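You operate a simulated robot arm through the tools that you are given. There is no shell and no other tool.

You run a simulated robot arm. Do the job below in one go: nothing can be reset, and whatever is moved stays where it is left.

JOB
Strap the motor tight and roll the trolley on to the yellow marks.
Fine: pump the black handle till the strap is tight; lift the red grip lever (the brake) to roll, push it down again there. Where these are worked on the way, their far stop is far enough and under half their travel is too little: red grip lever.
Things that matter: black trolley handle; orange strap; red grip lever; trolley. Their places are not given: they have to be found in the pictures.

Only the result counts: the job must be done as asked and must still hold three seconds after the hand-in. Knocking over, shifting, dropping, spilling or breaking anything else fails it.

ROBOT AND FRAMES
A 7-joint arm with a two-finger parallel gripper, fixed in place. Base frame: the origin is on the floor under the middle of its stand, x ahead of it, y to its left, z up. Readings come in mm, degrees, newtons and seconds.
It reaches about 1479 mm from its shoulder. Its first joint turns from -166.0 to 166.0 degrees. Payload 4.4 kg.
The tool frame sits at the grasp point between the pads (the TCP): z along the fingers, y along the line on which they close. The tips reach 23 mm beyond it. The gripper opens to 94 mm. The fingers are 38 mm wide and 10 mm thick; the gripper's body (54 by 96 mm) begins 39 mm behind the TCP.
Orientation is that of the tool frame in the base frame, as [roll, pitch, yaw] about the fixed x, y, z axes, in that order (R = Rz(yaw) Ry(pitch) Rx(roll)). With the fingers straight down and closing along the base's y, the tool's x points along the base's -x, its y along +y and its z along -z.

CONTROLS
- The arm moves only by the tool play_rows. Its argument "commands" is text: rows parted by semicolons, each of 7 numbers parted by spaces: the shift along the tool's x, y, z in mm, then the turn, a rotation vector about the tool's x, y, z in degrees, then the finger opening in mm, from 0 to 94. In form: tx ty tz rx ry rz claw; .... A call has 1 to 20 rows; each row shifts and turns the commanded pose from where the row before left it, along the tool's axes as they then stand. Each row takes 0.2 s and may step no farther than 50 mm and 8.6 degrees from the row before; otherwise, or with a gripper value out of range, the whole call is refused. A pose out of reach is approached as far as the arm can. The call stops where the force on the tool passes 70 N (or 10 N more than at its start, if that is more) or the arm is blocked; 0.2 s more then pass. The fingers move at their own pace (about 72 mm/s each) and stop on an object; they squeeze with about 27 N. The grip force told is the motor's: it shows also when the fingers shut on nothing. Time passes only in rows, and 0.2 s behind the last, so rows that do not move let the fingers close. The reply holds the time, the measured pose of the TCP, the force on the tool along the base axes, the opening and the grip force, in the units named above and with some noise, with the torque about the TCP (base axes, N m) and any sound that the robot's microphone picked up, and new pictures: "views" is both (left out), scene, wrist or none.
- Cameras (640 x 400 px; columns grow to the right, rows downward): "scene" is fixed at [228.7, 497.2, 1261.9]; the picture's right is [0.54, -0.84, 0.00], its down [-0.29, -0.19, -0.94] and it looks along [0.79, 0.51, -0.35] (base axes); focal length 214 px, centre (320, 200). "wrist" rides on the gripper at [86, 16, -74] in the tool frame; the picture's right is [-0.18, 0.98, 0.00], its down [-0.58, -0.11, -0.81] and it looks along [-0.79, -0.15, 0.59] (tool axes); focal length 243 px, centre (320, 200).
- measure_at(camera, pixels): there is no depth. For up to 12 entries [column, row, z] of the newest picture of that camera ("zoom" is the newest enlarged one), the place [x, y] in the base frame at which the ray of that pixel passes the height z, good to about 2 mm, but the place of the scene camera against the robot may be out by one fixed shift of up to 12 mm in any direction. It takes no simulated time.
- close_up(camera, box): a new picture of the part [left, top, right, bottom] of that camera's present view, enlarged. It takes no simulated time.
- job_done(): hands the job in; it is judged then, once.

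Leave the gripper open and the arm clear of the work at the hand-in unless told otherwise.

The tools are called after ">>>" as a command line: name --argument value ..., lists and objects as JSON in quotes. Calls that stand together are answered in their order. play_rows: Moves the arm, as the interface text tells. Its arguments: {"type":"object","properties":{"commands":{"type":"string"},"views":{"type":"string","enum":["both","scene","wrist","none"]}},"required":["commands"]} The other tools are called the same way: measure_at (camera, pixels) gives the place at which the rays of pixels pass given heights; close_up (camera, box) takes an enlarged picture of a part of a camera's view; job_done () hands the job in.

At the start:

```text
t: 0.0
tool_pos: [760.2, 194.9, 1158.0]
ee_rot: [-180.0, 0.0, 180.0]
ft_force: [-0.7, 0.3, 0.6]
moment: [0.0, 0.0, 0.01]
opening: 93.9
finger_force: 0.0
```

scene: 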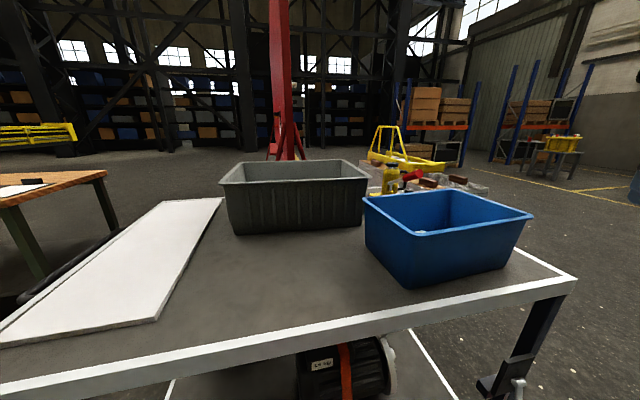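
wrist: 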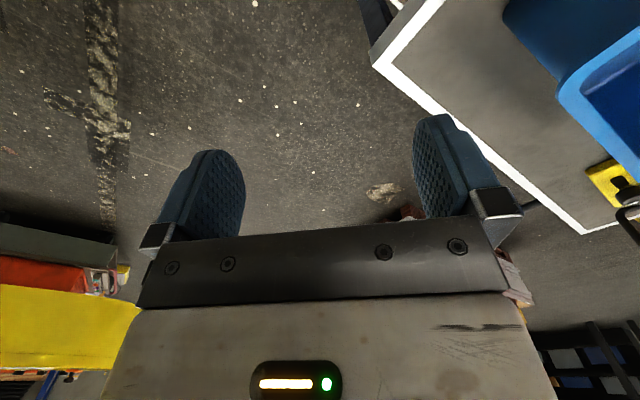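

The scene shows a trolley with a grey tabletop, two bins and a motor with an orange strap on a lower shelf near (345,370). I'll enlarge the parts that matter before moving.

>>> close_up --camera "scene" --box '[280, 300, 600, 400]'

>>> close_up --camera "scene" --box '[340, 120, 540, 245]'

>>> close_up --camera "wrist" --box '[340, 0, 640, 260]'

```text
2.00 times, centred on (440, 350) of scene
```

zoom: 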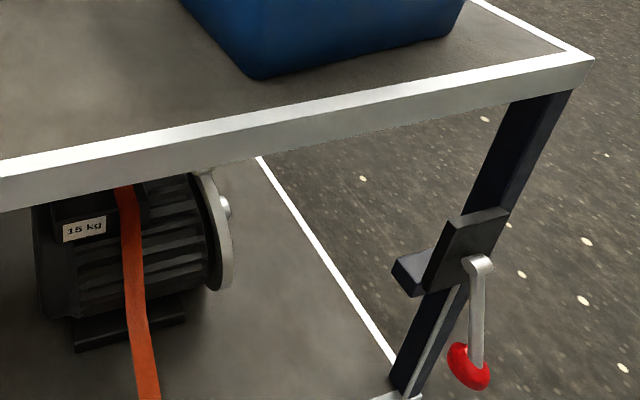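

```text
3.20 times, centred on (440, 182) of scene
```

zoom: 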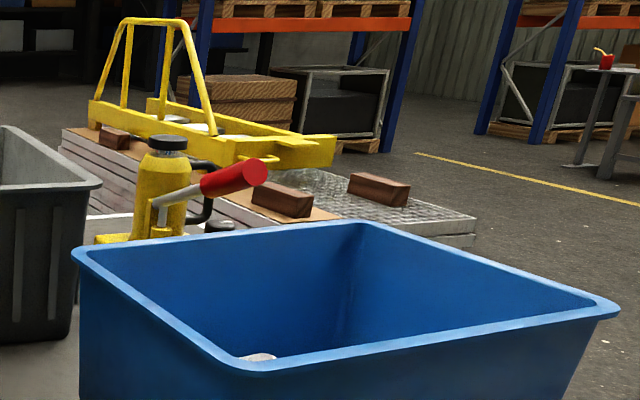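

```text
1.54 times, centred on (490, 130) of wrist
```

zoom: 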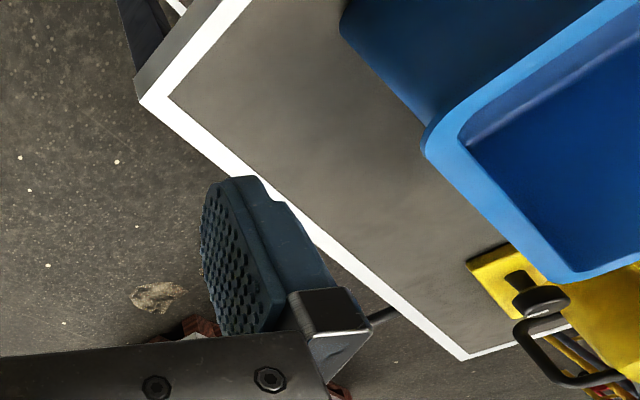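

The red grip lever hangs at the trolley's near right leg (scene about (515,385)). By triangulation, the tabletop corner is near (805,245,962). I'll check several points at that height.

>>> measure_at --camera "scene" --pixels '[[577, 278, 962], [300, 330, 962], [2, 385, 962], [222, 199, 962], [410, 333, 300], [455, 398, 300], [518, 383, 750], [345, 345, 500]]'

>>> measure_at --camera "wrist" --pixels '[[373, 65, 962], [443, 2, 962], [585, 233, 962], [100, 100, 0], [100, 20, 0], [100, 200, 0], [50, 100, 0]]'

```text
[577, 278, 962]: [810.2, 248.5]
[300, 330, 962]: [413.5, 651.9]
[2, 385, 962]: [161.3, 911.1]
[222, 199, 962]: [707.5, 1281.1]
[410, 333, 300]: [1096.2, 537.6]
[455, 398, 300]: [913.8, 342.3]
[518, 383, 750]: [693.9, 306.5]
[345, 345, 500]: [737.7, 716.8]
```

```text
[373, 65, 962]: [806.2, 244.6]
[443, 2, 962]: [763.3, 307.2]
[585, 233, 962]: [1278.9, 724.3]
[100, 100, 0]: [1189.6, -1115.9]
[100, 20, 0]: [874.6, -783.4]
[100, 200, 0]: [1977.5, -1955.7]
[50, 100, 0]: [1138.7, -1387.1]
```

The trolley is turned about 45°: its near edge runs along (-0.7,0.7) from the corner (808,247), at height about 962. I'll enlarge the left part of the scene, where a black bar shows near (60,270).

>>> close_up --camera "scene" --box '[0, 160, 240, 400]'

>>> close_up --camera "scene" --box '[440, 340, 560, 400]'

>>> close_up --camera "scene" --box '[200, 330, 440, 400]'

>>> close_up --camera "wrist" --box '[0, 0, 240, 400]'

```text
1.67 times, centred on (120, 280) of scene
```

zoom: 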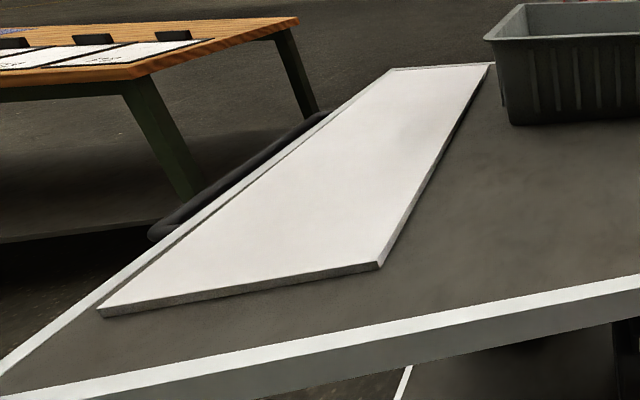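

```text
5.33 times, centred on (500, 370) of scene
```

zoom: 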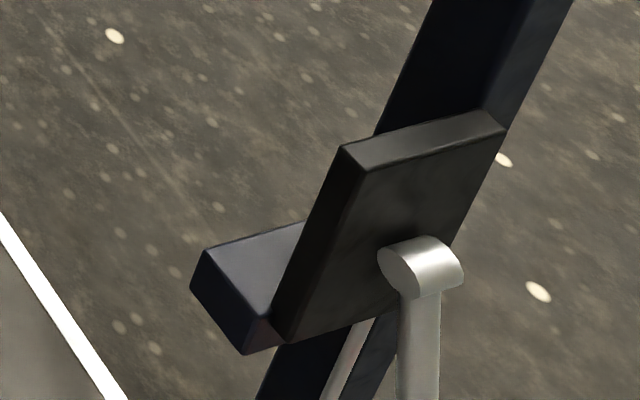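

```text
2.67 times, centred on (320, 365) of scene
```

zoom: 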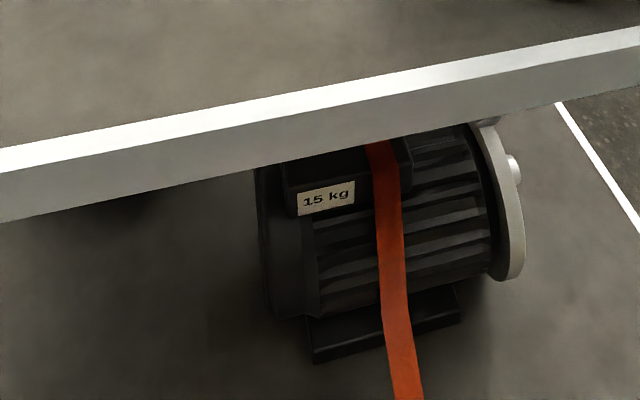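

```text
1.00 times, centred on (120, 200) of wrist (not enlarged: the box is as wide or as high as the picture)
```

zoom: 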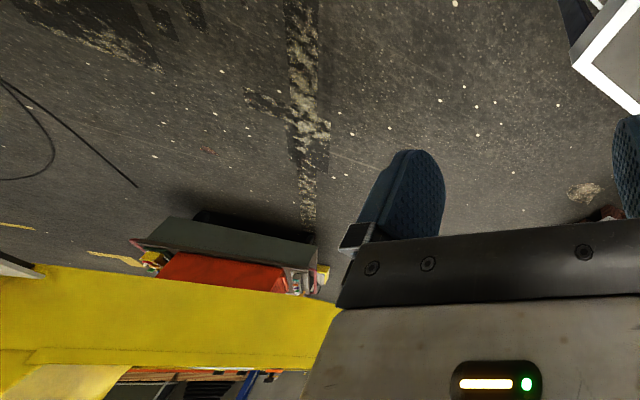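

Next I'll move the arm back from the trolley and turn the wrist camera by 45° to face the trolley's near side.

>>> play_rows --commands "50 0 0 0 0 0 94;50 0 0 0 0 0 94;50 0 0 0 0 0 94;50 0 0 0 0 0 94;50 0 0 0 0 0 94;0 0 0 0 0 -8.5 94;0 0 0 0 0 -8.5 94;0 0 0 0 0 -8.5 94;0 0 0 0 0 -8.5 94;0 0 0 0 0 -8.5 94;0 0 0 0 0 -2.5 94;0 0 50 0 0 0 94;0 0 50 0 0 0 94;0 0 50 0 0 0 94;0 0 50 0 0 0 94" --views "both"

```text
t: 3.2
tool_pos: [510.5, 194.7, 956.0]
ee_rot: [180.0, 0.1, -135.0]
ft_force: [0.0, 0.1, -0.8]
moment: [0.01, 0.02, -0.01]
opening: 94.1
finger_force: 0.0
```

scene: 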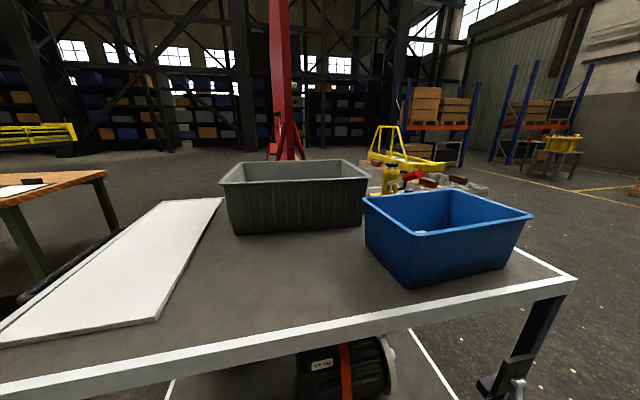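
wrist: 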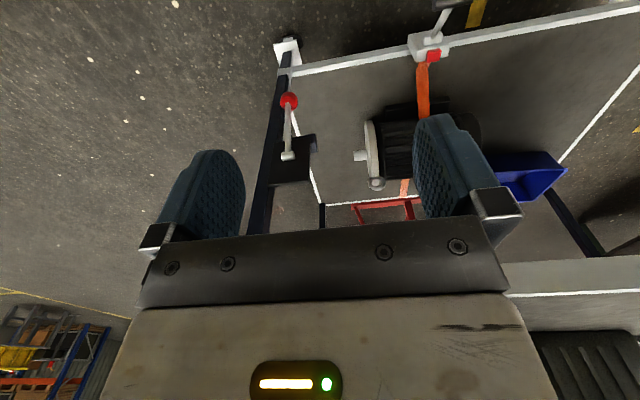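

Now I see the brake lever with its red ball at wrist (288,100), the strap's ratchet at about (430,45) and a yellow floor mark at (477,12). I'll enlarge these.

>>> close_up --camera "wrist" --box '[340, 0, 540, 125]'

>>> close_up --camera "wrist" --box '[230, 30, 390, 240]'

>>> close_up --camera "wrist" --box '[440, 0, 640, 260]'

```text
3.20 times, centred on (440, 62) of wrist
```

zoom: 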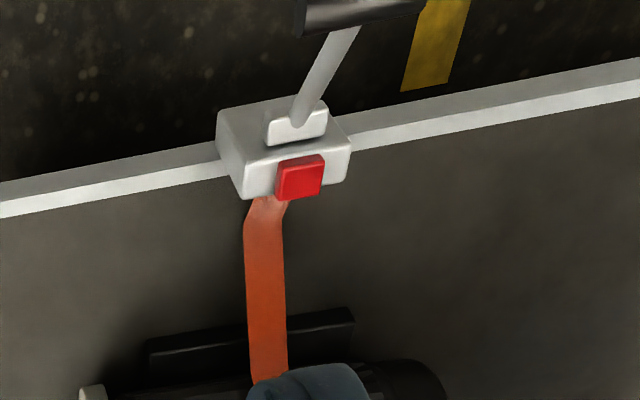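

```text
1.90 times, centred on (310, 135) of wrist
```

zoom: 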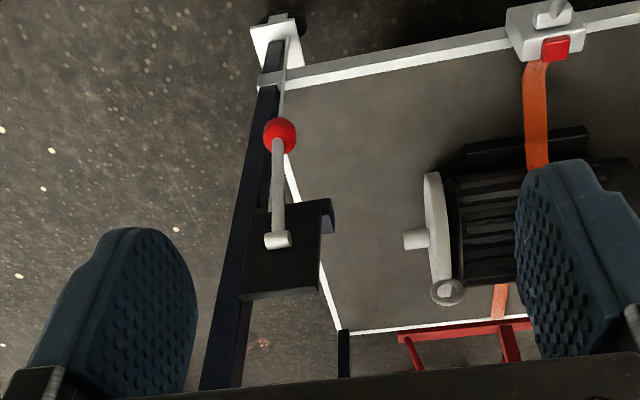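

```text
1.54 times, centred on (540, 130) of wrist
```

zoom: 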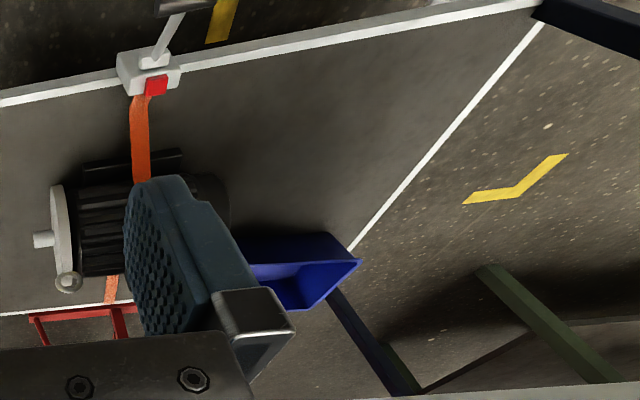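

I'll query where these pixels fall at several heights: leg foot, brake ball, ratchet box, and yellow marks on the floor.

>>> measure_at --camera "wrist" --pixels '[[278, 72, 250], [278, 72, 350], [278, 72, 450], [288, 100, 500], [288, 100, 600], [288, 100, 700], [477, 12, 0], [603, 190, 0], [617, 178, 0], [585, 193, 0], [425, 45, 300], [425, 45, 400]]'

>>> measure_at --camera "scene" --pixels '[[518, 381, 500], [518, 381, 600], [518, 381, 700], [345, 395, 300], [345, 395, 400]]'

```text
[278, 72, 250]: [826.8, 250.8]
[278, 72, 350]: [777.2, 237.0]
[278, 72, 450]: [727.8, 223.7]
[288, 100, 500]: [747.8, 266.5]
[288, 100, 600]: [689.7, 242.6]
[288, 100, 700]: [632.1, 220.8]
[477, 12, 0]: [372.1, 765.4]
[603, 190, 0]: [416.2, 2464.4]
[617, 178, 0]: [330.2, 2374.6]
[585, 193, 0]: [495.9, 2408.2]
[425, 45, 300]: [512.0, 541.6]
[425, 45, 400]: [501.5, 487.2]
```

```text
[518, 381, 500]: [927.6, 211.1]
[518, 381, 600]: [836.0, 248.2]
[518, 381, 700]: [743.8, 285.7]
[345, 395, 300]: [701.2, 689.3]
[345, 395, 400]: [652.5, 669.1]
```

The enlargements reach past the frame, so I can measure on them. I'll triangulate the brake pivot and take the yellow L mark from the newest zoom.

>>> measure_at --camera "zoom" --pixels '[[516, 188, 0], [464, 202, 0], [567, 154, 0], [217, 25, 0], [240, 0, 0], [545, 10, 285], [545, 10, 300], [350, 250, 285], [0, 100, 285]]'

>>> measure_at --camera "wrist" --pixels '[[287, 156, 600], [287, 156, 700], [287, 156, 800], [295, 45, 200], [290, 40, 0], [417, 62, 300], [432, 46, 350]]'

>>> close_up --camera "wrist" --box '[300, -160, 700, 90]'

```text
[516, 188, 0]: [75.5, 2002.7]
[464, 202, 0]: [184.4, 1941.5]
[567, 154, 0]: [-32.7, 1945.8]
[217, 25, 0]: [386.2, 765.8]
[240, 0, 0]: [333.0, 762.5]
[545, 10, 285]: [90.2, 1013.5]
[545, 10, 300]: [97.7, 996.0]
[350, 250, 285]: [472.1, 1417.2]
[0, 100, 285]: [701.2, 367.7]
```

```text
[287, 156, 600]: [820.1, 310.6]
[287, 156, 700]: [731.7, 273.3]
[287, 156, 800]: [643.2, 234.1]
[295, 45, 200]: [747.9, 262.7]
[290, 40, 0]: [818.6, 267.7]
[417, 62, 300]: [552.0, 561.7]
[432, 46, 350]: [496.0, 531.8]
```

```text
refused: -160 is not a number from 0 to 400
```

The yellow L corner is near (75,2003), so the trolley must roll roughly 680 mm along (-0.7,0.7). The brake pivot is near (745,278,688), with the ball hanging at about z 495. I'll go lower for a closer look at the lever.

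>>> play_rows --commands "16 -22 45 0 0 0 94;16 -22 45 0 0 0 94;16 -22 45 0 0 0 94;0 0 50 0 0 0 94;0 0 50 0 0 0 94;0 0 35 0 0 0 94" --views "wrist"

```text
refused: row 1 steps farther than a row can; nothing moved
```

That row was slightly too long, so I'll shorten the steps.

>>> play_rows --commands "16 -22 40 0 0 0 94;16 -22 40 0 0 0 94;16 -22 40 0 0 0 94;0 0 50 0 0 0 94;0 0 50 0 0 0 94;0 0 50 0 0 0 94" --views "wrist"

```text
t: 4.6
tool_pos: [523.8, 113.8, 686.4]
ee_rot: [180.0, 0.0, -134.9]
ft_force: [0.4, 0.1, 0.6]
moment: [-0.01, 0.01, 0.04]
opening: 94.1
finger_force: 0.2
```

wrist: 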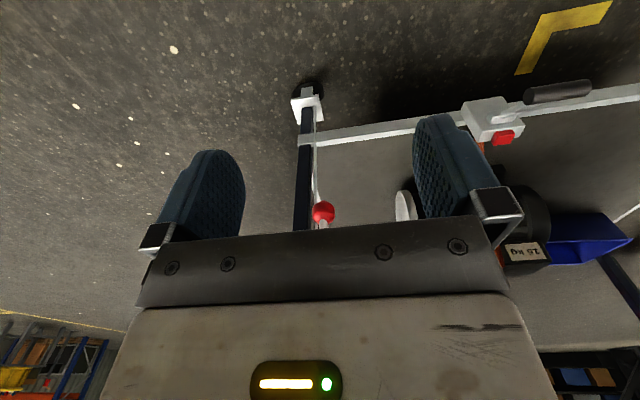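

I now see the near-right yellow L at about (560,30) and the ratchet's black handle at (558,92). I'll enlarge both.

>>> close_up --camera "wrist" --box '[440, 0, 640, 170]'

>>> measure_at --camera "wrist" --pixels '[[540, 14, 0], [611, 2, 0], [604, 22, 0], [550, 32, 0], [517, 74, 0], [531, 74, 0], [323, 212, 450], [323, 212, 500], [323, 212, 550], [308, 105, 150], [300, 140, 285]]'

```text
2.35 times, centred on (540, 85) of wrist
```

zoom: 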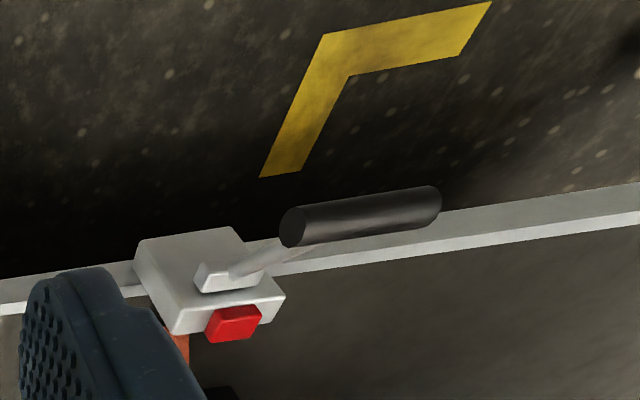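

```text
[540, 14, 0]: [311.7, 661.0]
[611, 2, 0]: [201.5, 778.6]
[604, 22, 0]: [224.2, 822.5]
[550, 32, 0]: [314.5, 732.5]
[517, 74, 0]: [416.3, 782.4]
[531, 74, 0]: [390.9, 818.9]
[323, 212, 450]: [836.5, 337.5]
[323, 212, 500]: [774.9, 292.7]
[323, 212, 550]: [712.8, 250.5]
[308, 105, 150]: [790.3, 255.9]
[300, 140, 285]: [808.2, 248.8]
```

By triangulation, the ratchet's grip is a crossbar around (415,450,428) and the brake ball is near (723,255,541). I'll take a closer look at the brake's pivot to learn its swing axis.

>>> play_rows --commands "-26 0 -42 0 0 0 94;-26 0 -42 0 0 0 94;-26 0 -42 0 0 0 94;0 0 -20 0 0 0 94" --views "wrist"

>>> close_up --camera "wrist" --box '[220, 20, 420, 240]'

```text
t: 5.6
tool_pos: [575.6, 170.4, 835.0]
ee_rot: [-180.0, -0.1, -135.0]
ft_force: [-0.4, 0.2, 0.1]
moment: [0.05, 0.0, -0.01]
opening: 93.9
finger_force: 0.0
```

wrist: 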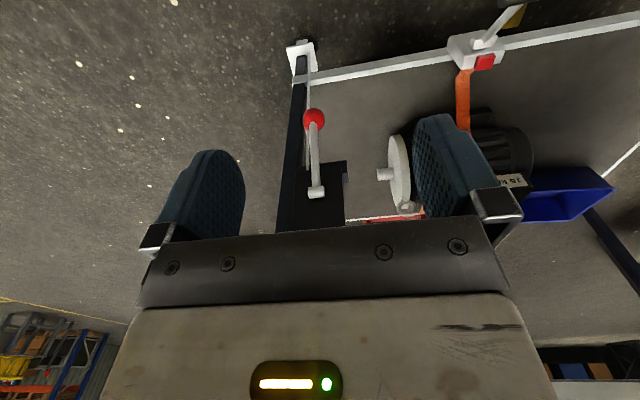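

```text
1.82 times, centred on (320, 130) of wrist
```

zoom: 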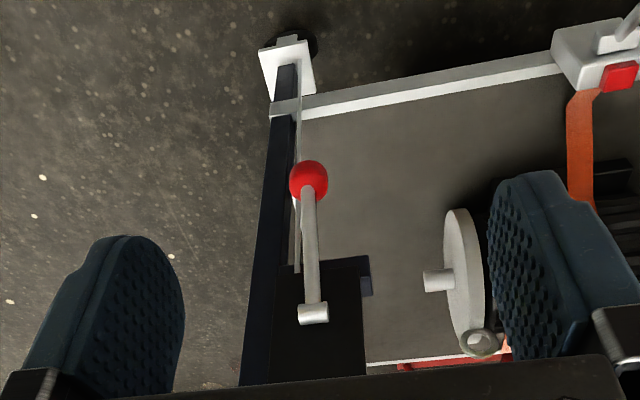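

>>> close_up --camera "wrist" --box '[275, 90, 365, 210]'

>>> measure_at --camera "wrist" --pixels '[[316, 193, 640], [316, 193, 680], [316, 193, 720], [314, 119, 500], [314, 119, 540], [314, 119, 580]]'

```text
3.33 times, centred on (320, 150) of wrist
```

zoom: 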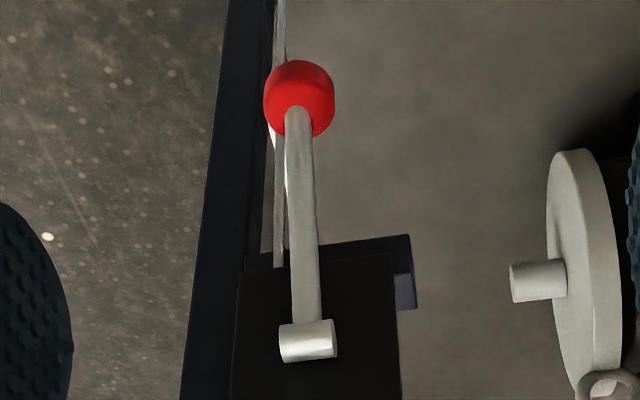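

```text
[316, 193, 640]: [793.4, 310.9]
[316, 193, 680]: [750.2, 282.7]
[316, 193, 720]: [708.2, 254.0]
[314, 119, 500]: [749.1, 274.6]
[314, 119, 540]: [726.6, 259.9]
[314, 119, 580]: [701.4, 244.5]
```

The brake pivot is a small cylinder whose axis lies along the near edge, at about (745,279,685), so the ball swings out toward the robot and up. Next I'll turn the tool so the fingers close around the ratchet's crossbar: 90° about the tool z, then tilt 50°.

>>> play_rows --commands "0 0 0 0 0 8.5 94;0 0 0 0 0 8.5 94;0 0 0 0 0 8.5 94;0 0 0 0 0 8.5 94;0 0 0 0 0 8.5 94;0 0 0 0 0 8.5 94;0 0 0 0 0 8.5 94;0 0 0 0 0 8.5 94;0 0 0 0 0 8.5 94;0 0 0 0 0 8.5 94;0 0 0 0 0 5 94;0 0 0 -8.5 0 0 94;0 0 0 -8.5 0 0 94;0 0 0 -8.5 0 0 94;0 0 0 -8.5 0 0 94;0 0 0 -8.5 0 0 94;0 0 0 -7.5 0 0 94" --views "both"

```text
t: 9.4
tool_pos: [555.6, 165.4, 737.5]
ee_rot: [137.9, -5.7, 134.6]
ft_force: [0.4, 0.4, 0.4]
moment: [-0.03, 0.04, -0.01]
opening: 93.9
finger_force: 0.1
stopped in row 17: the arm was blocked; the commanded pose is now the measured one
```

scene: 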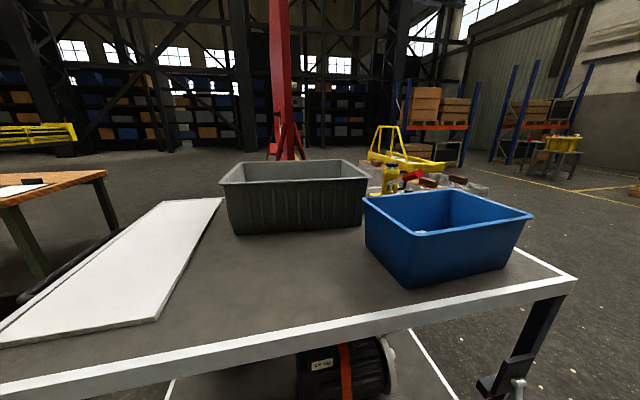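
wrist: 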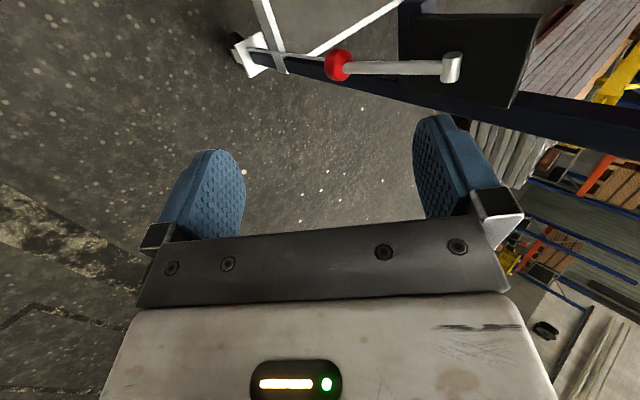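

Row 17 stopped at a joint limit because the tool was tilted too far this close to the base; nothing was touched. I'll ease the tilt to 25°, level the tool and move along the near side to look at the ratchet.

>>> play_rows --commands "0 0 0 0 -4.2 -3.8 94;0 0 0 8.5 0 0 94;0 0 0 8.6 0 0 94;41.2 -2.6 24.5 0 0 0 94;41.2 -2.6 24.5 0 0 0 94;41.2 -2.6 24.5 0 0 0 94;41.2 -2.6 24.5 0 0 0 94;41.2 -2.6 24.5 0 0 0 94;41.2 -2.6 24.5 0 0 0 94;41.2 -2.6 24.5 0 0 0 94;41.2 -2.6 24.5 0 0 0 94;41.2 -2.6 24.5 0 0 0 94;41.2 -2.6 24.5 0 0 0 94" --views "wrist"

```text
t: 12.2
tool_pos: [374.6, 494.8, 536.6]
ee_rot: [157.1, -3.9, 136.3]
ft_force: [-0.3, -0.2, 0.1]
moment: [-0.04, 0.0, -0.03]
opening: 93.9
finger_force: 0.1
out of reach, approached as far as the arm can: row 9, 10, 11, 12, 13
```

wrist: 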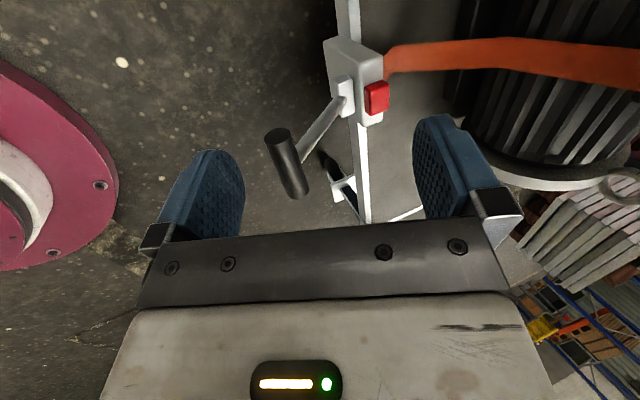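

The arm says this pose is at its limit. The ratchet is clear now: the box at (355,80), the red release tab at (377,97), the grip bar at (287,163). I'll enlarge it and measure.

>>> close_up --camera "wrist" --box '[230, 20, 430, 220]'

>>> measure_at --camera "wrist" --pixels '[[279, 134, 400], [279, 134, 430], [279, 134, 460], [296, 194, 400], [296, 194, 430], [296, 194, 460], [100, 185, 0], [100, 185, 200], [100, 185, 400], [30, 75, 0], [30, 75, 200], [30, 75, 400]]'

```text
2.00 times, centred on (330, 120) of wrist
```

zoom: 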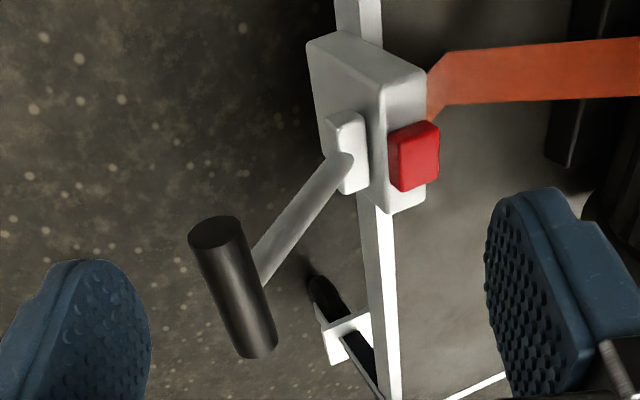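

```text
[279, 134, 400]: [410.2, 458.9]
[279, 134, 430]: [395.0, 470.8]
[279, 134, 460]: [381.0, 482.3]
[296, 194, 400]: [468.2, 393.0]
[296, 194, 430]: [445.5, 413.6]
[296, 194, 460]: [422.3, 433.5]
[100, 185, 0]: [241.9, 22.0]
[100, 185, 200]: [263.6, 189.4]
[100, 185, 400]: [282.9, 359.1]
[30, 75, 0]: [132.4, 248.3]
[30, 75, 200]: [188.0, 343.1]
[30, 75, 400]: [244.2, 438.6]
```

The bar runs along the near edge from u≈-54 to +23 at height about 430, with the rod at its middle, and its ends are free. The last wrist joint seems near its limit, so I'll back off and turn the tool the other way, 180° about its axis.

>>> play_rows --commands "0 0 -50 0 0 0 94;0 0 0 0 0 -8.5 94;0 0 0 0 0 -8.5 94;0 0 0 0 0 -8.5 94;0 0 0 0 0 -8.5 94;0 0 0 0 0 -8.5 94;0 0 0 0 0 -8.5 94;0 0 0 0 0 -8.5 94;0 0 0 0 0 -8.5 94;0 0 0 0 0 -8.5 94;0 0 0 0 0 -8.5 94;0 0 0 0 0 -8.5 94;0 0 0 0 0 -8.5 94;0 0 0 0 0 -8.5 94;0 0 0 0 0 -8.5 94;0 0 0 0 0 -8.5 94;0 0 0 0 0 -8.5 94;0 0 0 0 0 -8.5 94;0 0 0 0 0 -8.5 94;0 0 0 0 0 -8.5 94" --views "wrist"

```text
t: 16.4
tool_pos: [364.4, 478.8, 581.7]
ee_rot: [-159.1, 10.7, -60.9]
ft_force: [0.4, 0.1, 0.2]
moment: [-0.03, 0.0, -0.02]
opening: 93.7
finger_force: 0.2
```

wrist: 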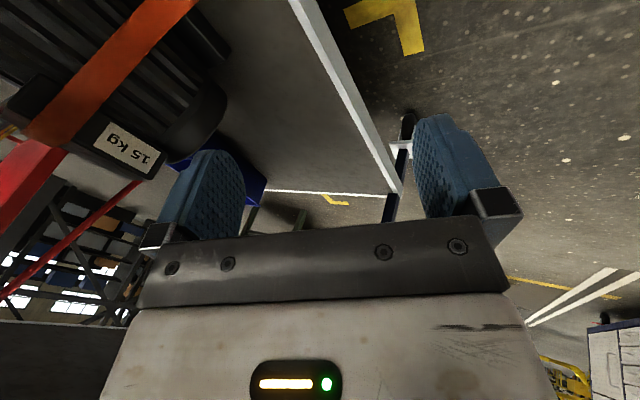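

Backing off worked. I'll level the tool so its x lies along the near edge with a 25° tilt, then move to the right end of the bar for a clear view of the ratchet.

>>> play_rows --commands "0 0 0 0.86 1.2 -6.25 94;0 0 0 0.86 1.2 -6.25 94;0 0 0 0.86 1.2 -6.25 94;44 0 0 0 0 0 94;44 0 0 0 0 0 94;44 0 0 0 0 0 94;44 0 0 0 0 0 94;0 38 27 0 0 0 94;0 38 27 0 0 0 94" --views "wrist"

>>> close_up --camera "wrist" --box '[200, 0, 440, 220]'

```text
t: 18.4
tool_pos: [455.3, 321.1, 502.2]
ee_rot: [-155.1, 0.0, -45.1]
ft_force: [0.9, 0.6, 0.3]
moment: [0.0, 0.02, -0.04]
opening: 94.0
finger_force: 0.1
```

wrist: 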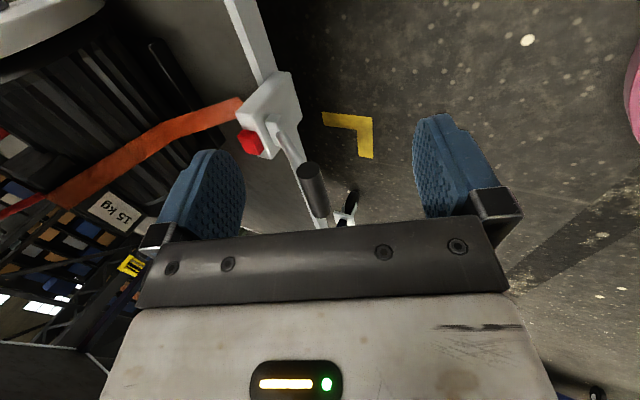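

```text
1.82 times, centred on (320, 110) of wrist
```

zoom: 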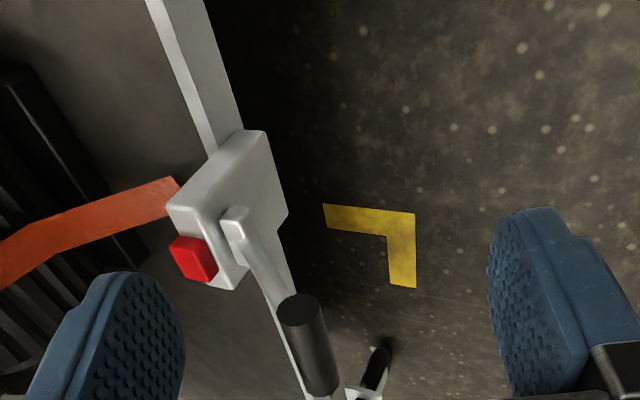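

The pose is reached cleanly and the bar is seen end-on at about (312,185). I'll measure the bar and box pivot from this side to triangulate.

>>> measure_at --camera "zoom" --pixels '[[299, 311, 400], [299, 311, 430], [299, 311, 460], [320, 388, 430], [240, 222, 330], [240, 222, 360], [285, 200, 300], [275, 298, 430], [322, 298, 430], [415, 213, 0], [387, 236, 0], [322, 204, 0]]'

```text
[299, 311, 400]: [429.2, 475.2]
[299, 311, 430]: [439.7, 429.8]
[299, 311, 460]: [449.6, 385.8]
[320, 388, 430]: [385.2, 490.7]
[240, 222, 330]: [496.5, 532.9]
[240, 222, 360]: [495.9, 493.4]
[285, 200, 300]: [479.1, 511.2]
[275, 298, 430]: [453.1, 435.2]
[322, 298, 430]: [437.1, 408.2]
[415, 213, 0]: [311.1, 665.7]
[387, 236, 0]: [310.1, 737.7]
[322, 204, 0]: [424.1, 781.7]
```

The bar's right end is at u≈9 and its left end at u≈-54, at w≈612 and z≈431; the pivot lug is near w≈728, z≈330. I'll place the open fingers just in front of the bar's right half, short of touching, and look.

>>> play_rows --commands "-42 -13.2 10.6 0 0 0 94;-42 -13.2 10.6 0 0 0 94" --views "wrist"

>>> close_up --camera "wrist" --box '[140, 60, 500, 280]'

```text
t: 19.0
tool_pos: [420.8, 403.4, 492.7]
ee_rot: [-155.1, 0.0, -45.1]
ft_force: [0.3, -0.3, -0.7]
moment: [0.01, 0.01, -0.01]
opening: 93.8
finger_force: 0.0
```

wrist: 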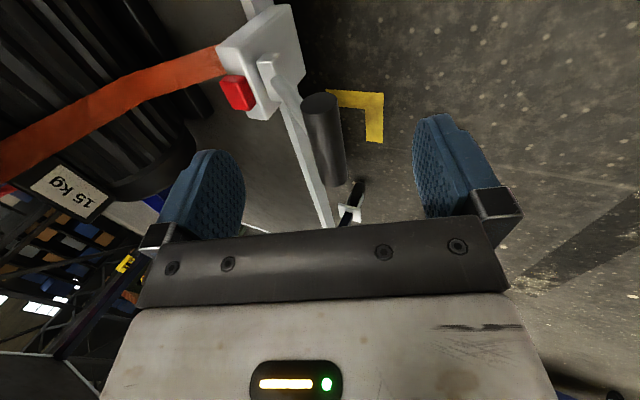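

```text
1.78 times, centred on (320, 170) of wrist
```

zoom: 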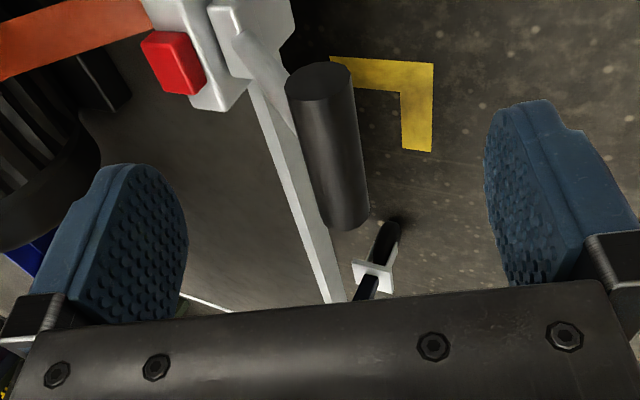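

The bar lies midway between the open fingers. I'll check the end of the bar from here once more.

>>> measure_at --camera "zoom" --pixels '[[319, 82, 420], [319, 82, 430], [319, 82, 440], [286, 82, 430], [352, 82, 430], [345, 225, 430], [345, 225, 440], [300, 110, 400]]'

```text
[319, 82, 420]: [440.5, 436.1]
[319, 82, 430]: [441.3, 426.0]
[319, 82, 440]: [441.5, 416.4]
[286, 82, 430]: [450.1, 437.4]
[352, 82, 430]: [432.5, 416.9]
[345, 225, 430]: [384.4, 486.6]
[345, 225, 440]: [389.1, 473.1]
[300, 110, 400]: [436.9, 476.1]
```

The bar centre is about 69 mm ahead along the fingers and 2 mm off. I'll advance 62 mm so the bar sits between the pads, and narrow the fingers to 34 mm around it.

>>> play_rows --commands "0 -1 31 0 0 0 94;0 -1 31 0 0 0 94;0 0 0 0 0 0 34;0 0 0 0 0 0 34;0 0 0 0 0 0 34" --views "wrist"

>>> close_up --camera "wrist" --box '[140, 60, 500, 280]'

```text
t: 20.2
tool_pos: [439.7, 421.8, 437.4]
ee_rot: [-155.0, 0.0, -45.1]
ft_force: [0.2, -0.3, -0.2]
moment: [-0.01, 0.0, -0.02]
opening: 34.1
finger_force: 0.1
```

wrist: 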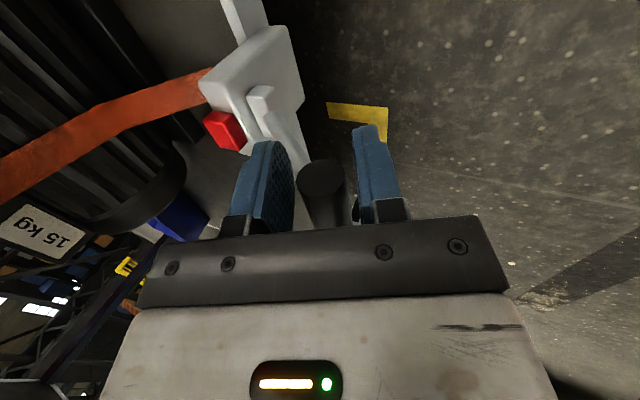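

```text
1.78 times, centred on (320, 170) of wrist
```

zoom: 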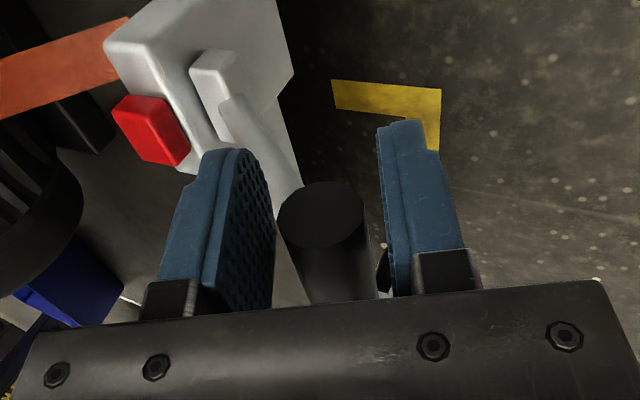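

The bar is caged between the fingers with some clearance. I'll try the first part of a stroke, lifting along the arc about the pivot, and watch the forces.

>>> play_rows --commands "0 -10 -4 0 0 0 34;0 -10 -3.5 0 0 0 34;0 -11 -3 0 0 0 34;0 -11 -2.5 0 0 0 34" --views "wrist"

```text
t: 21.2
tool_pos: [452.0, 437.3, 459.3]
ee_rot: [-156.4, 0.1, -45.1]
ft_force: [-43.4, -43.1, -3.1]
moment: [-1.19, 1.11, 0.55]
opening: 75.8
finger_force: 29.2
stopped in row 4: the force on the tool passed its limit at 80 N (the readings are from after the stop); the commanded pose is now the measured one
```

wrist: 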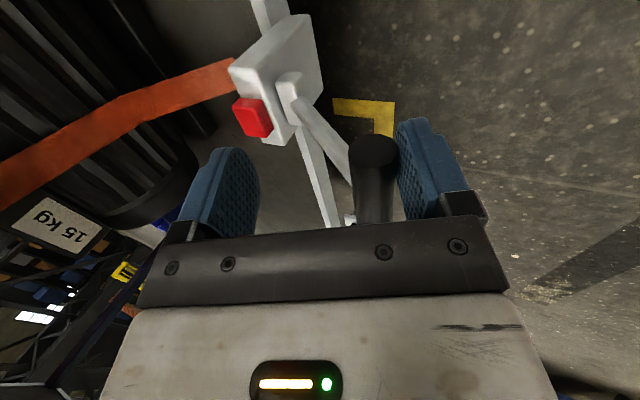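

The handle would not go up: the force passed 60 N and the bar did not move, so it rests at its upper stop. I'll go back to centre around the bar, grip it and try the other way, down.

>>> play_rows --commands "0 13.7 5.9 0.7 0 0 80;0 13.7 5.9 0.7 0 0 80;0 0 0 0 0 0 15;0 0 0 0 0 0 15;0 0 0 0 0 0 15" --views "wrist"

```text
t: 22.4
tool_pos: [443.7, 425.2, 440.3]
ee_rot: [-154.4, -0.1, -45.2]
ft_force: [-32.3, -33.5, -2.8]
moment: [-0.3, 0.3, 0.4]
opening: 34.3
finger_force: 21.5
```

wrist: 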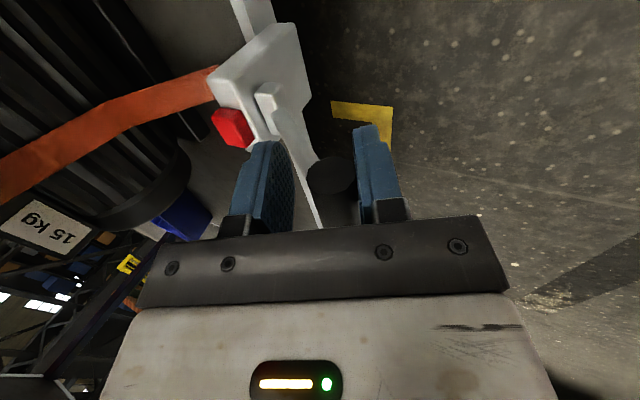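

Only the near finger presses on the bar, so I'm a few mm off centre. I'll shift 5 mm toward me and let the fingers close properly.

>>> play_rows --commands "0 5 0 0 0 0 10;0 0 0 0 0 0 10;0 0 0 0 0 0 10" --views "none"

```text
t: 23.2
tool_pos: [441.8, 423.2, 438.1]
ee_rot: [-154.2, 0.0, -45.1]
ft_force: [-26.5, -39.4, -5.2]
moment: [-0.35, 0.1, 0.52]
opening: 29.2
finger_force: 21.6
```

Still about 46 N pushing me back. I'll shift another few mm toward the robot.

>>> play_rows --commands "0 5 0 0 0 0 10;0 0 0 0 0 0 10" --views "none"

>>> play_rows --commands "0 4 0 0 0 0 10;0 0 0 0 0 0 10" --views "wrist"

```text
t: 23.9
tool_pos: [438.7, 423.7, 436.9]
ee_rot: [-154.2, 0.0, -45.1]
ft_force: [-9.0, -23.1, -19.6]
moment: [-0.16, -0.19, 0.25]
opening: 23.5
finger_force: 29.6
```

```text
t: 24.4
tool_pos: [438.8, 422.4, 437.2]
ee_rot: [-153.8, 0.0, -45.1]
ft_force: [5.8, -7.4, 7.2]
moment: [0.23, -0.27, 0.1]
opening: 23.2
finger_force: 45.1
```

wrist: 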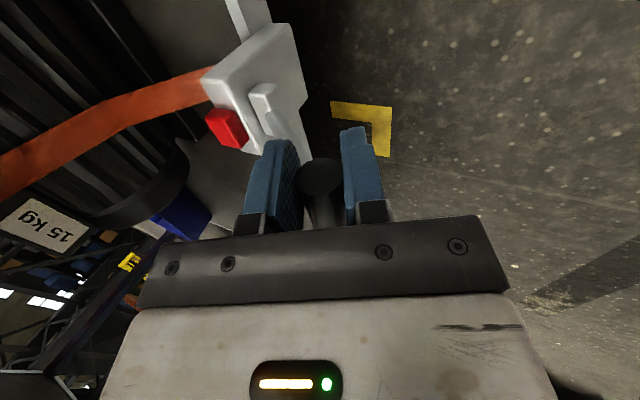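

The bar is now gripped (23 mm, light forces). I'll swing it down about its pivot by 10°, turning the tool along with it, and watch the forces.

>>> play_rows --commands "0 13.2 6.2 5 0 0 10;0 13.2 6.2 5 0 0 10" --views "wrist"

```text
t: 25.1
tool_pos: [426.3, 410.8, 412.9]
ee_rot: [-143.8, -0.1, -45.0]
ft_force: [32.6, 17.6, -16.8]
moment: [-0.17, -0.11, -0.34]
opening: 23.7
finger_force: 45.1
```

wrist: 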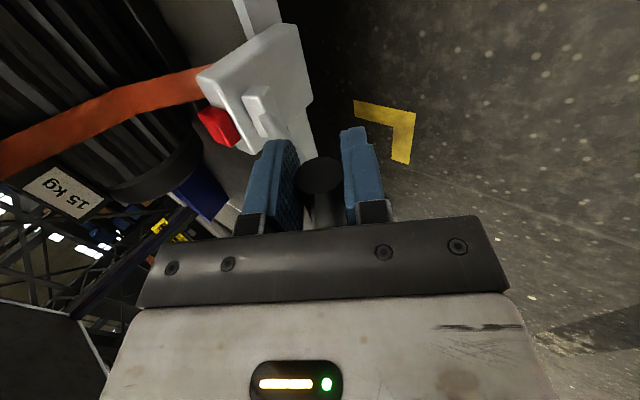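

It swings down freely; the force is mostly along the rod (I pull outward a little). I'll continue down with a slightly tighter arc.

>>> play_rows --commands "0 13 9 5 0 0 10;0 13 7 5 0 0 10" --views "none"

```text
t: 25.6
tool_pos: [418.6, 402.4, 383.0]
ee_rot: [-134.0, 0.0, -45.1]
ft_force: [21.8, 36.9, -7.9]
moment: [-0.01, 0.05, 0.04]
opening: 23.5
finger_force: 45.5
```

The rod pull is still about 42 N. I'll move 4 mm inward along the fingers to see how it relaxes.

>>> play_rows --commands "0 0 4 0 0 0 10" --views "none"

```text
t: 26.1
tool_pos: [417.8, 400.8, 379.0]
ee_rot: [-134.3, 0.1, -45.1]
ft_force: [1.5, 10.3, 4.5]
moment: [0.28, -0.27, 0.33]
opening: 23.7
finger_force: 45.1
```

The load dropped to about 10 N. I'll continue down in small arcs.

>>> play_rows --commands "0 12.5 7.5 5 0 0 10;0 12.5 7.5 5 0 0 10" --views "wrist"

```text
t: 26.6
tool_pos: [415.1, 396.8, 352.0]
ee_rot: [-124.0, 0.0, -45.1]
ft_force: [4.1, 0.0, 0.7]
moment: [-0.44, 0.07, -0.1]
opening: 23.6
finger_force: 44.4
```

wrist: 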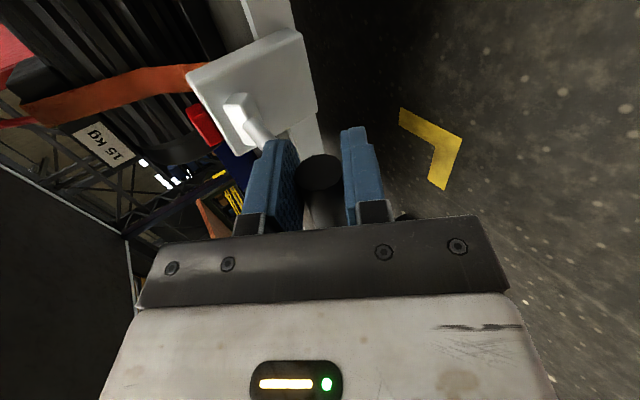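

Very little resistance so far. I'll continue down.

>>> play_rows --commands "0 12.5 7.5 5 0 0 10;0 12.5 7.5 5 0 0 10" --views "wrist"

```text
t: 27.2
tool_pos: [416.7, 402.0, 325.5]
ee_rot: [-113.6, 0.1, -45.1]
ft_force: [14.2, 5.8, 39.6]
moment: [0.35, 0.21, -0.14]
opening: 28.8
finger_force: 21.5
```

wrist: 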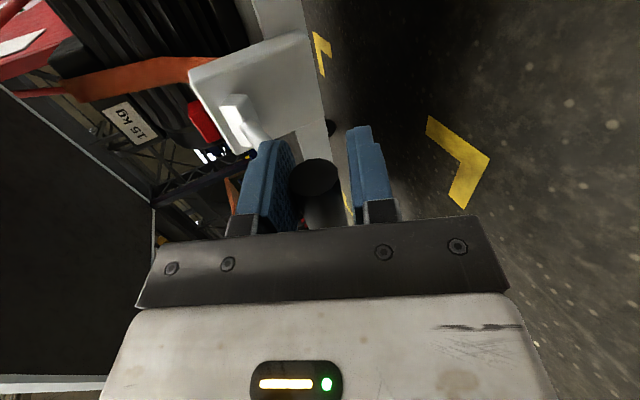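

Now there's a 40 N upward push and the pads spread to 29 mm, so this is the lower stop or the resistance is growing. I'll press a little more to tell which.

>>> play_rows --commands "0 5 1 0 0 0 10;0 0 0 0 0 0 10" --views "none"

```text
t: 27.9
tool_pos: [416.1, 398.4, 319.6]
ee_rot: [-113.8, 0.0, -45.1]
ft_force: [22.2, 17.6, 60.7]
moment: [0.33, 0.26, -0.28]
opening: 39.0
finger_force: 33.1
```

That's a hard stop (pads pushed open to 39 mm), so the stroke is about 40°, from φ≈40° to 0°. I'll re-centre and swing it back up.

>>> play_rows --commands "0 -9.5 0 0 0 0 10;0 0 0 0 0 0 10" --views "none"

>>> play_rows --commands "0 -13.1 -6.4 -5 0 0 10;0 -13.1 -6.4 -5 0 0 10;0 -13.1 -6.4 -5 0 0 10" --views "none"

```text
t: 28.4
tool_pos: [416.4, 401.7, 326.8]
ee_rot: [-114.1, 0.0, -45.0]
ft_force: [19.1, 20.1, 28.9]
moment: [0.1, 0.17, -0.2]
opening: 27.1
finger_force: 19.5
```

```text
t: 29.2
tool_pos: [414.3, 398.4, 366.3]
ee_rot: [-129.6, 0.0, -45.1]
ft_force: [-25.8, -15.9, 7.1]
moment: [0.13, 0.21, 0.77]
opening: 23.6
finger_force: 44.9
```

It's coming back up. Now I press in slightly along the rod (about 30 N), so I'll widen the arc a bit.

>>> play_rows --commands "0 -13 -9 -5 0 0 10;0 -13 -7 -5 0 0 10;0 -13 -6.5 -5 0 0 10" --views "none"

```text
t: 30.1
tool_pos: [426.6, 410.9, 414.1]
ee_rot: [-144.1, 0.1, -45.1]
ft_force: [-28.5, 3.9, 11.7]
moment: [0.21, 0.08, 0.26]
opening: 23.5
finger_force: 45.6
```

I'm back near the upper part. Two more small steps to reach the upper stop.

>>> play_rows --commands "0 -12 -8 -5 0 0 10;0 -12 -6 -4 0 0 10" --views "both"

```text
t: 30.6
tool_pos: [435.0, 419.4, 439.5]
ee_rot: [-153.1, -0.1, -45.3]
ft_force: [23.5, 20.9, -23.5]
moment: [-0.18, -0.27, -0.05]
opening: 23.3
finger_force: 45.0
```

scene: 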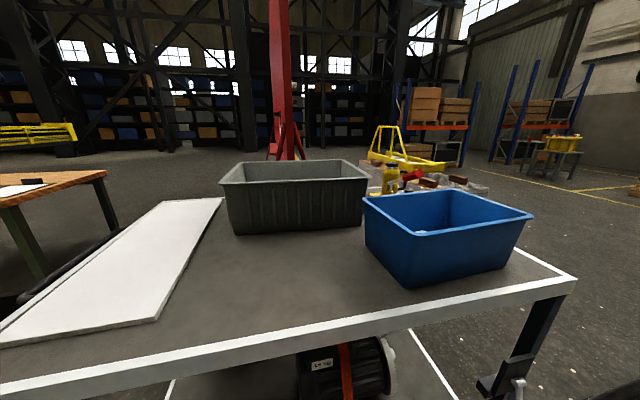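
wrist: 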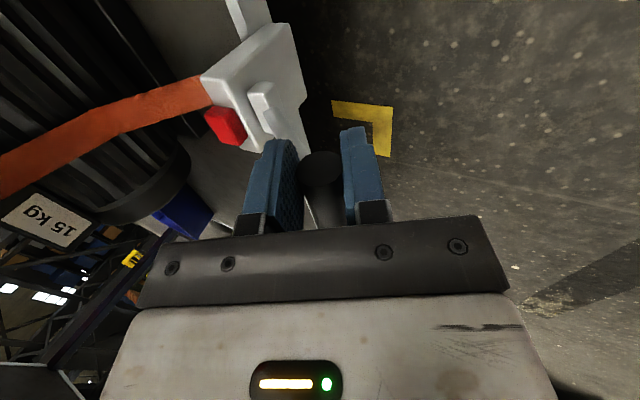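

One full stroke is done, with no sound reported. I'll look closely at the strap to judge its slack.

>>> close_up --camera "wrist" --box '[0, 30, 300, 220]'

>>> close_up --camera "scene" --box '[280, 330, 420, 400]'

```text
2.11 times, centred on (150, 125) of wrist
```

zoom: 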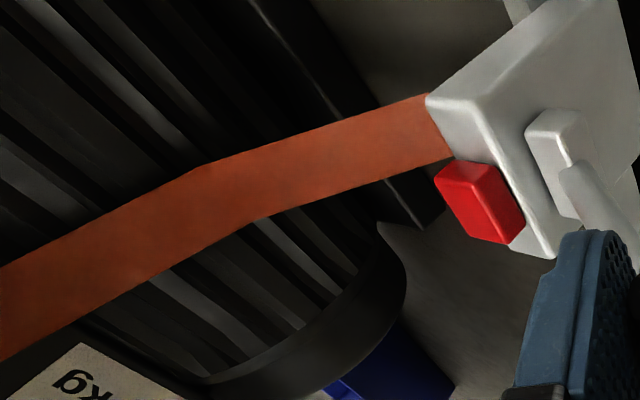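

```text
4.57 times, centred on (350, 365) of scene
```

zoom: 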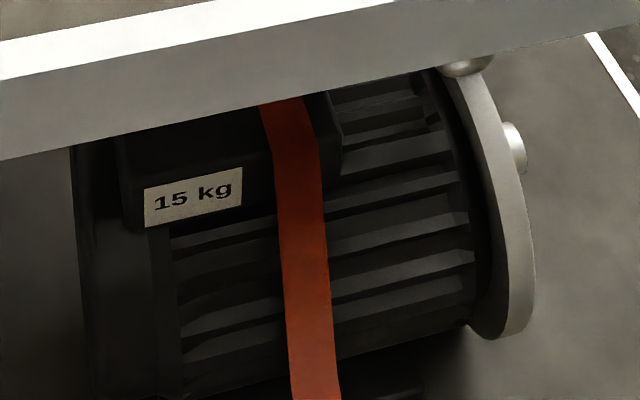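

For a like-for-like comparison, I'll take the same enlargement of the scene as at the start.

>>> close_up --camera "scene" --box '[200, 330, 440, 400]'

>>> close_up --camera "scene" --box '[280, 300, 600, 400]'

```text
2.67 times, centred on (320, 365) of scene
```

zoom: 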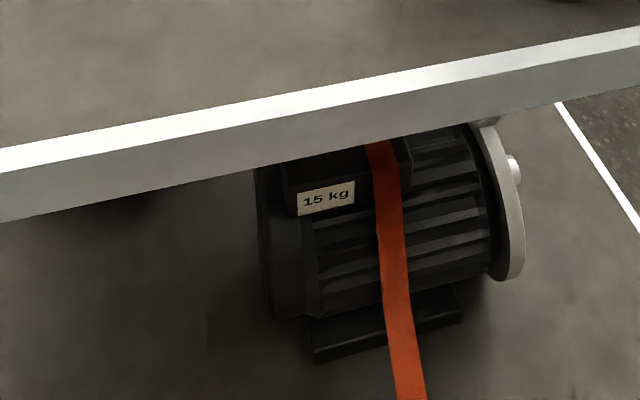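

```text
2.00 times, centred on (440, 350) of scene
```

zoom: 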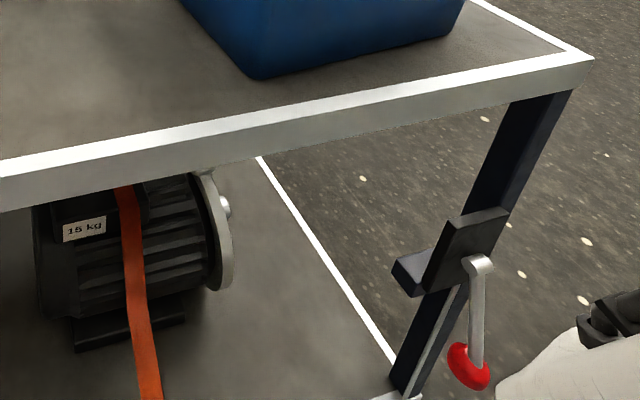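

The strap edge shifted slightly since the start (about 3 px in the zoom), so the stroke does take it in. I've refined the pivot to w≈726, z≈338, R≈147. I'll do the next down stroke on that arc.

>>> play_rows --commands "0 -3 4.5 -0.9 0 0 10;0 14.3 7.3 6 0 0 10;0 14.3 7.3 6 0 0 10;0 14.3 7.3 6 0 0 10;0 14.3 7.3 6 0 0 10" --views "none"

```text
t: 31.9
tool_pos: [415.9, 401.4, 377.5]
ee_rot: [-129.8, 0.0, -45.2]
ft_force: [-2.3, 0.4, 1.3]
moment: [-0.32, 0.17, 0.14]
opening: 23.7
finger_force: 44.6
```

The forces are almost zero, so the arc is right. I'll go on to the lower stop.

>>> play_rows --commands "0 14.3 7.3 6 0 0 10;0 14.3 7.3 6 0 0 10;0 14.3 7.3 6 0 0 10;0 7.2 3.7 3 0 0 10" --views "none"

```text
t: 32.9
tool_pos: [414.9, 398.6, 328.2]
ee_rot: [-108.6, -0.1, -45.2]
ft_force: [-14.0, -16.1, 45.6]
moment: [0.31, -0.24, 0.26]
opening: 23.6
finger_force: 45.1
stopped in row 4: the force on the tool passed its limit at 80 N (the readings are from after the stop); the commanded pose is now the measured one
```

That's the lower stop. Now the up stroke on the same arc.

>>> play_rows --commands "0 -15 -5.8 -6 0 0 10;0 -15 -5.8 -6 0 0 10;0 -15 -5.8 -6 0 0 10;0 -15 -5.8 -6 0 0 10;0 -15 -5.8 -6 0 0 10;0 -15 -5.8 -6 0 0 10;0 -15 -5.8 -6 0 0 10" --views "none"

```text
t: 34.5
tool_pos: [437.3, 420.3, 435.8]
ee_rot: [-150.6, 0.0, -45.2]
ft_force: [-6.1, -8.5, 13.4]
moment: [0.13, -0.19, 0.14]
opening: 23.4
finger_force: 44.9
```

I'm near the top. One more small step to touch the upper stop.

>>> play_rows --commands "0 -6 -2 -2.4 0 0 10;0 0 0 0 0 0 10" --views "wrist"

>>> close_up --camera "scene" --box '[200, 330, 440, 400]'

```text
t: 35.1
tool_pos: [439.3, 421.1, 438.3]
ee_rot: [-153.2, 0.1, -45.2]
ft_force: [-2.4, 10.1, -36.8]
moment: [-0.19, -0.26, 0.05]
opening: 23.6
finger_force: 45.0
```

wrist: 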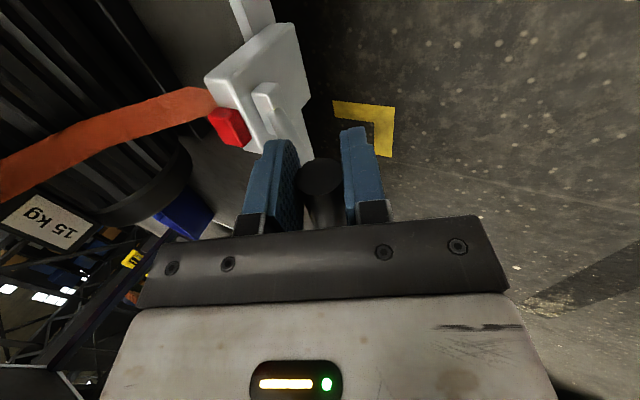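

```text
2.67 times, centred on (320, 365) of scene
```

zoom: 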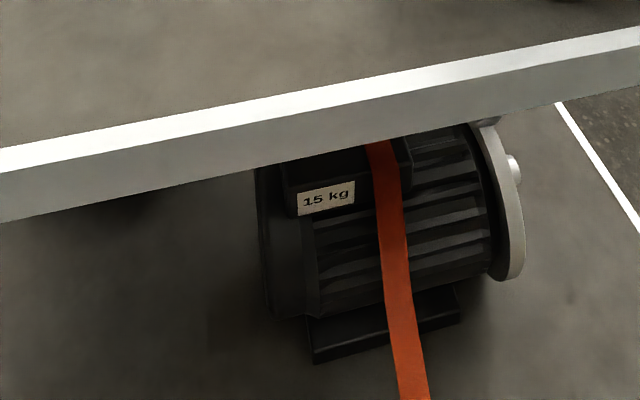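

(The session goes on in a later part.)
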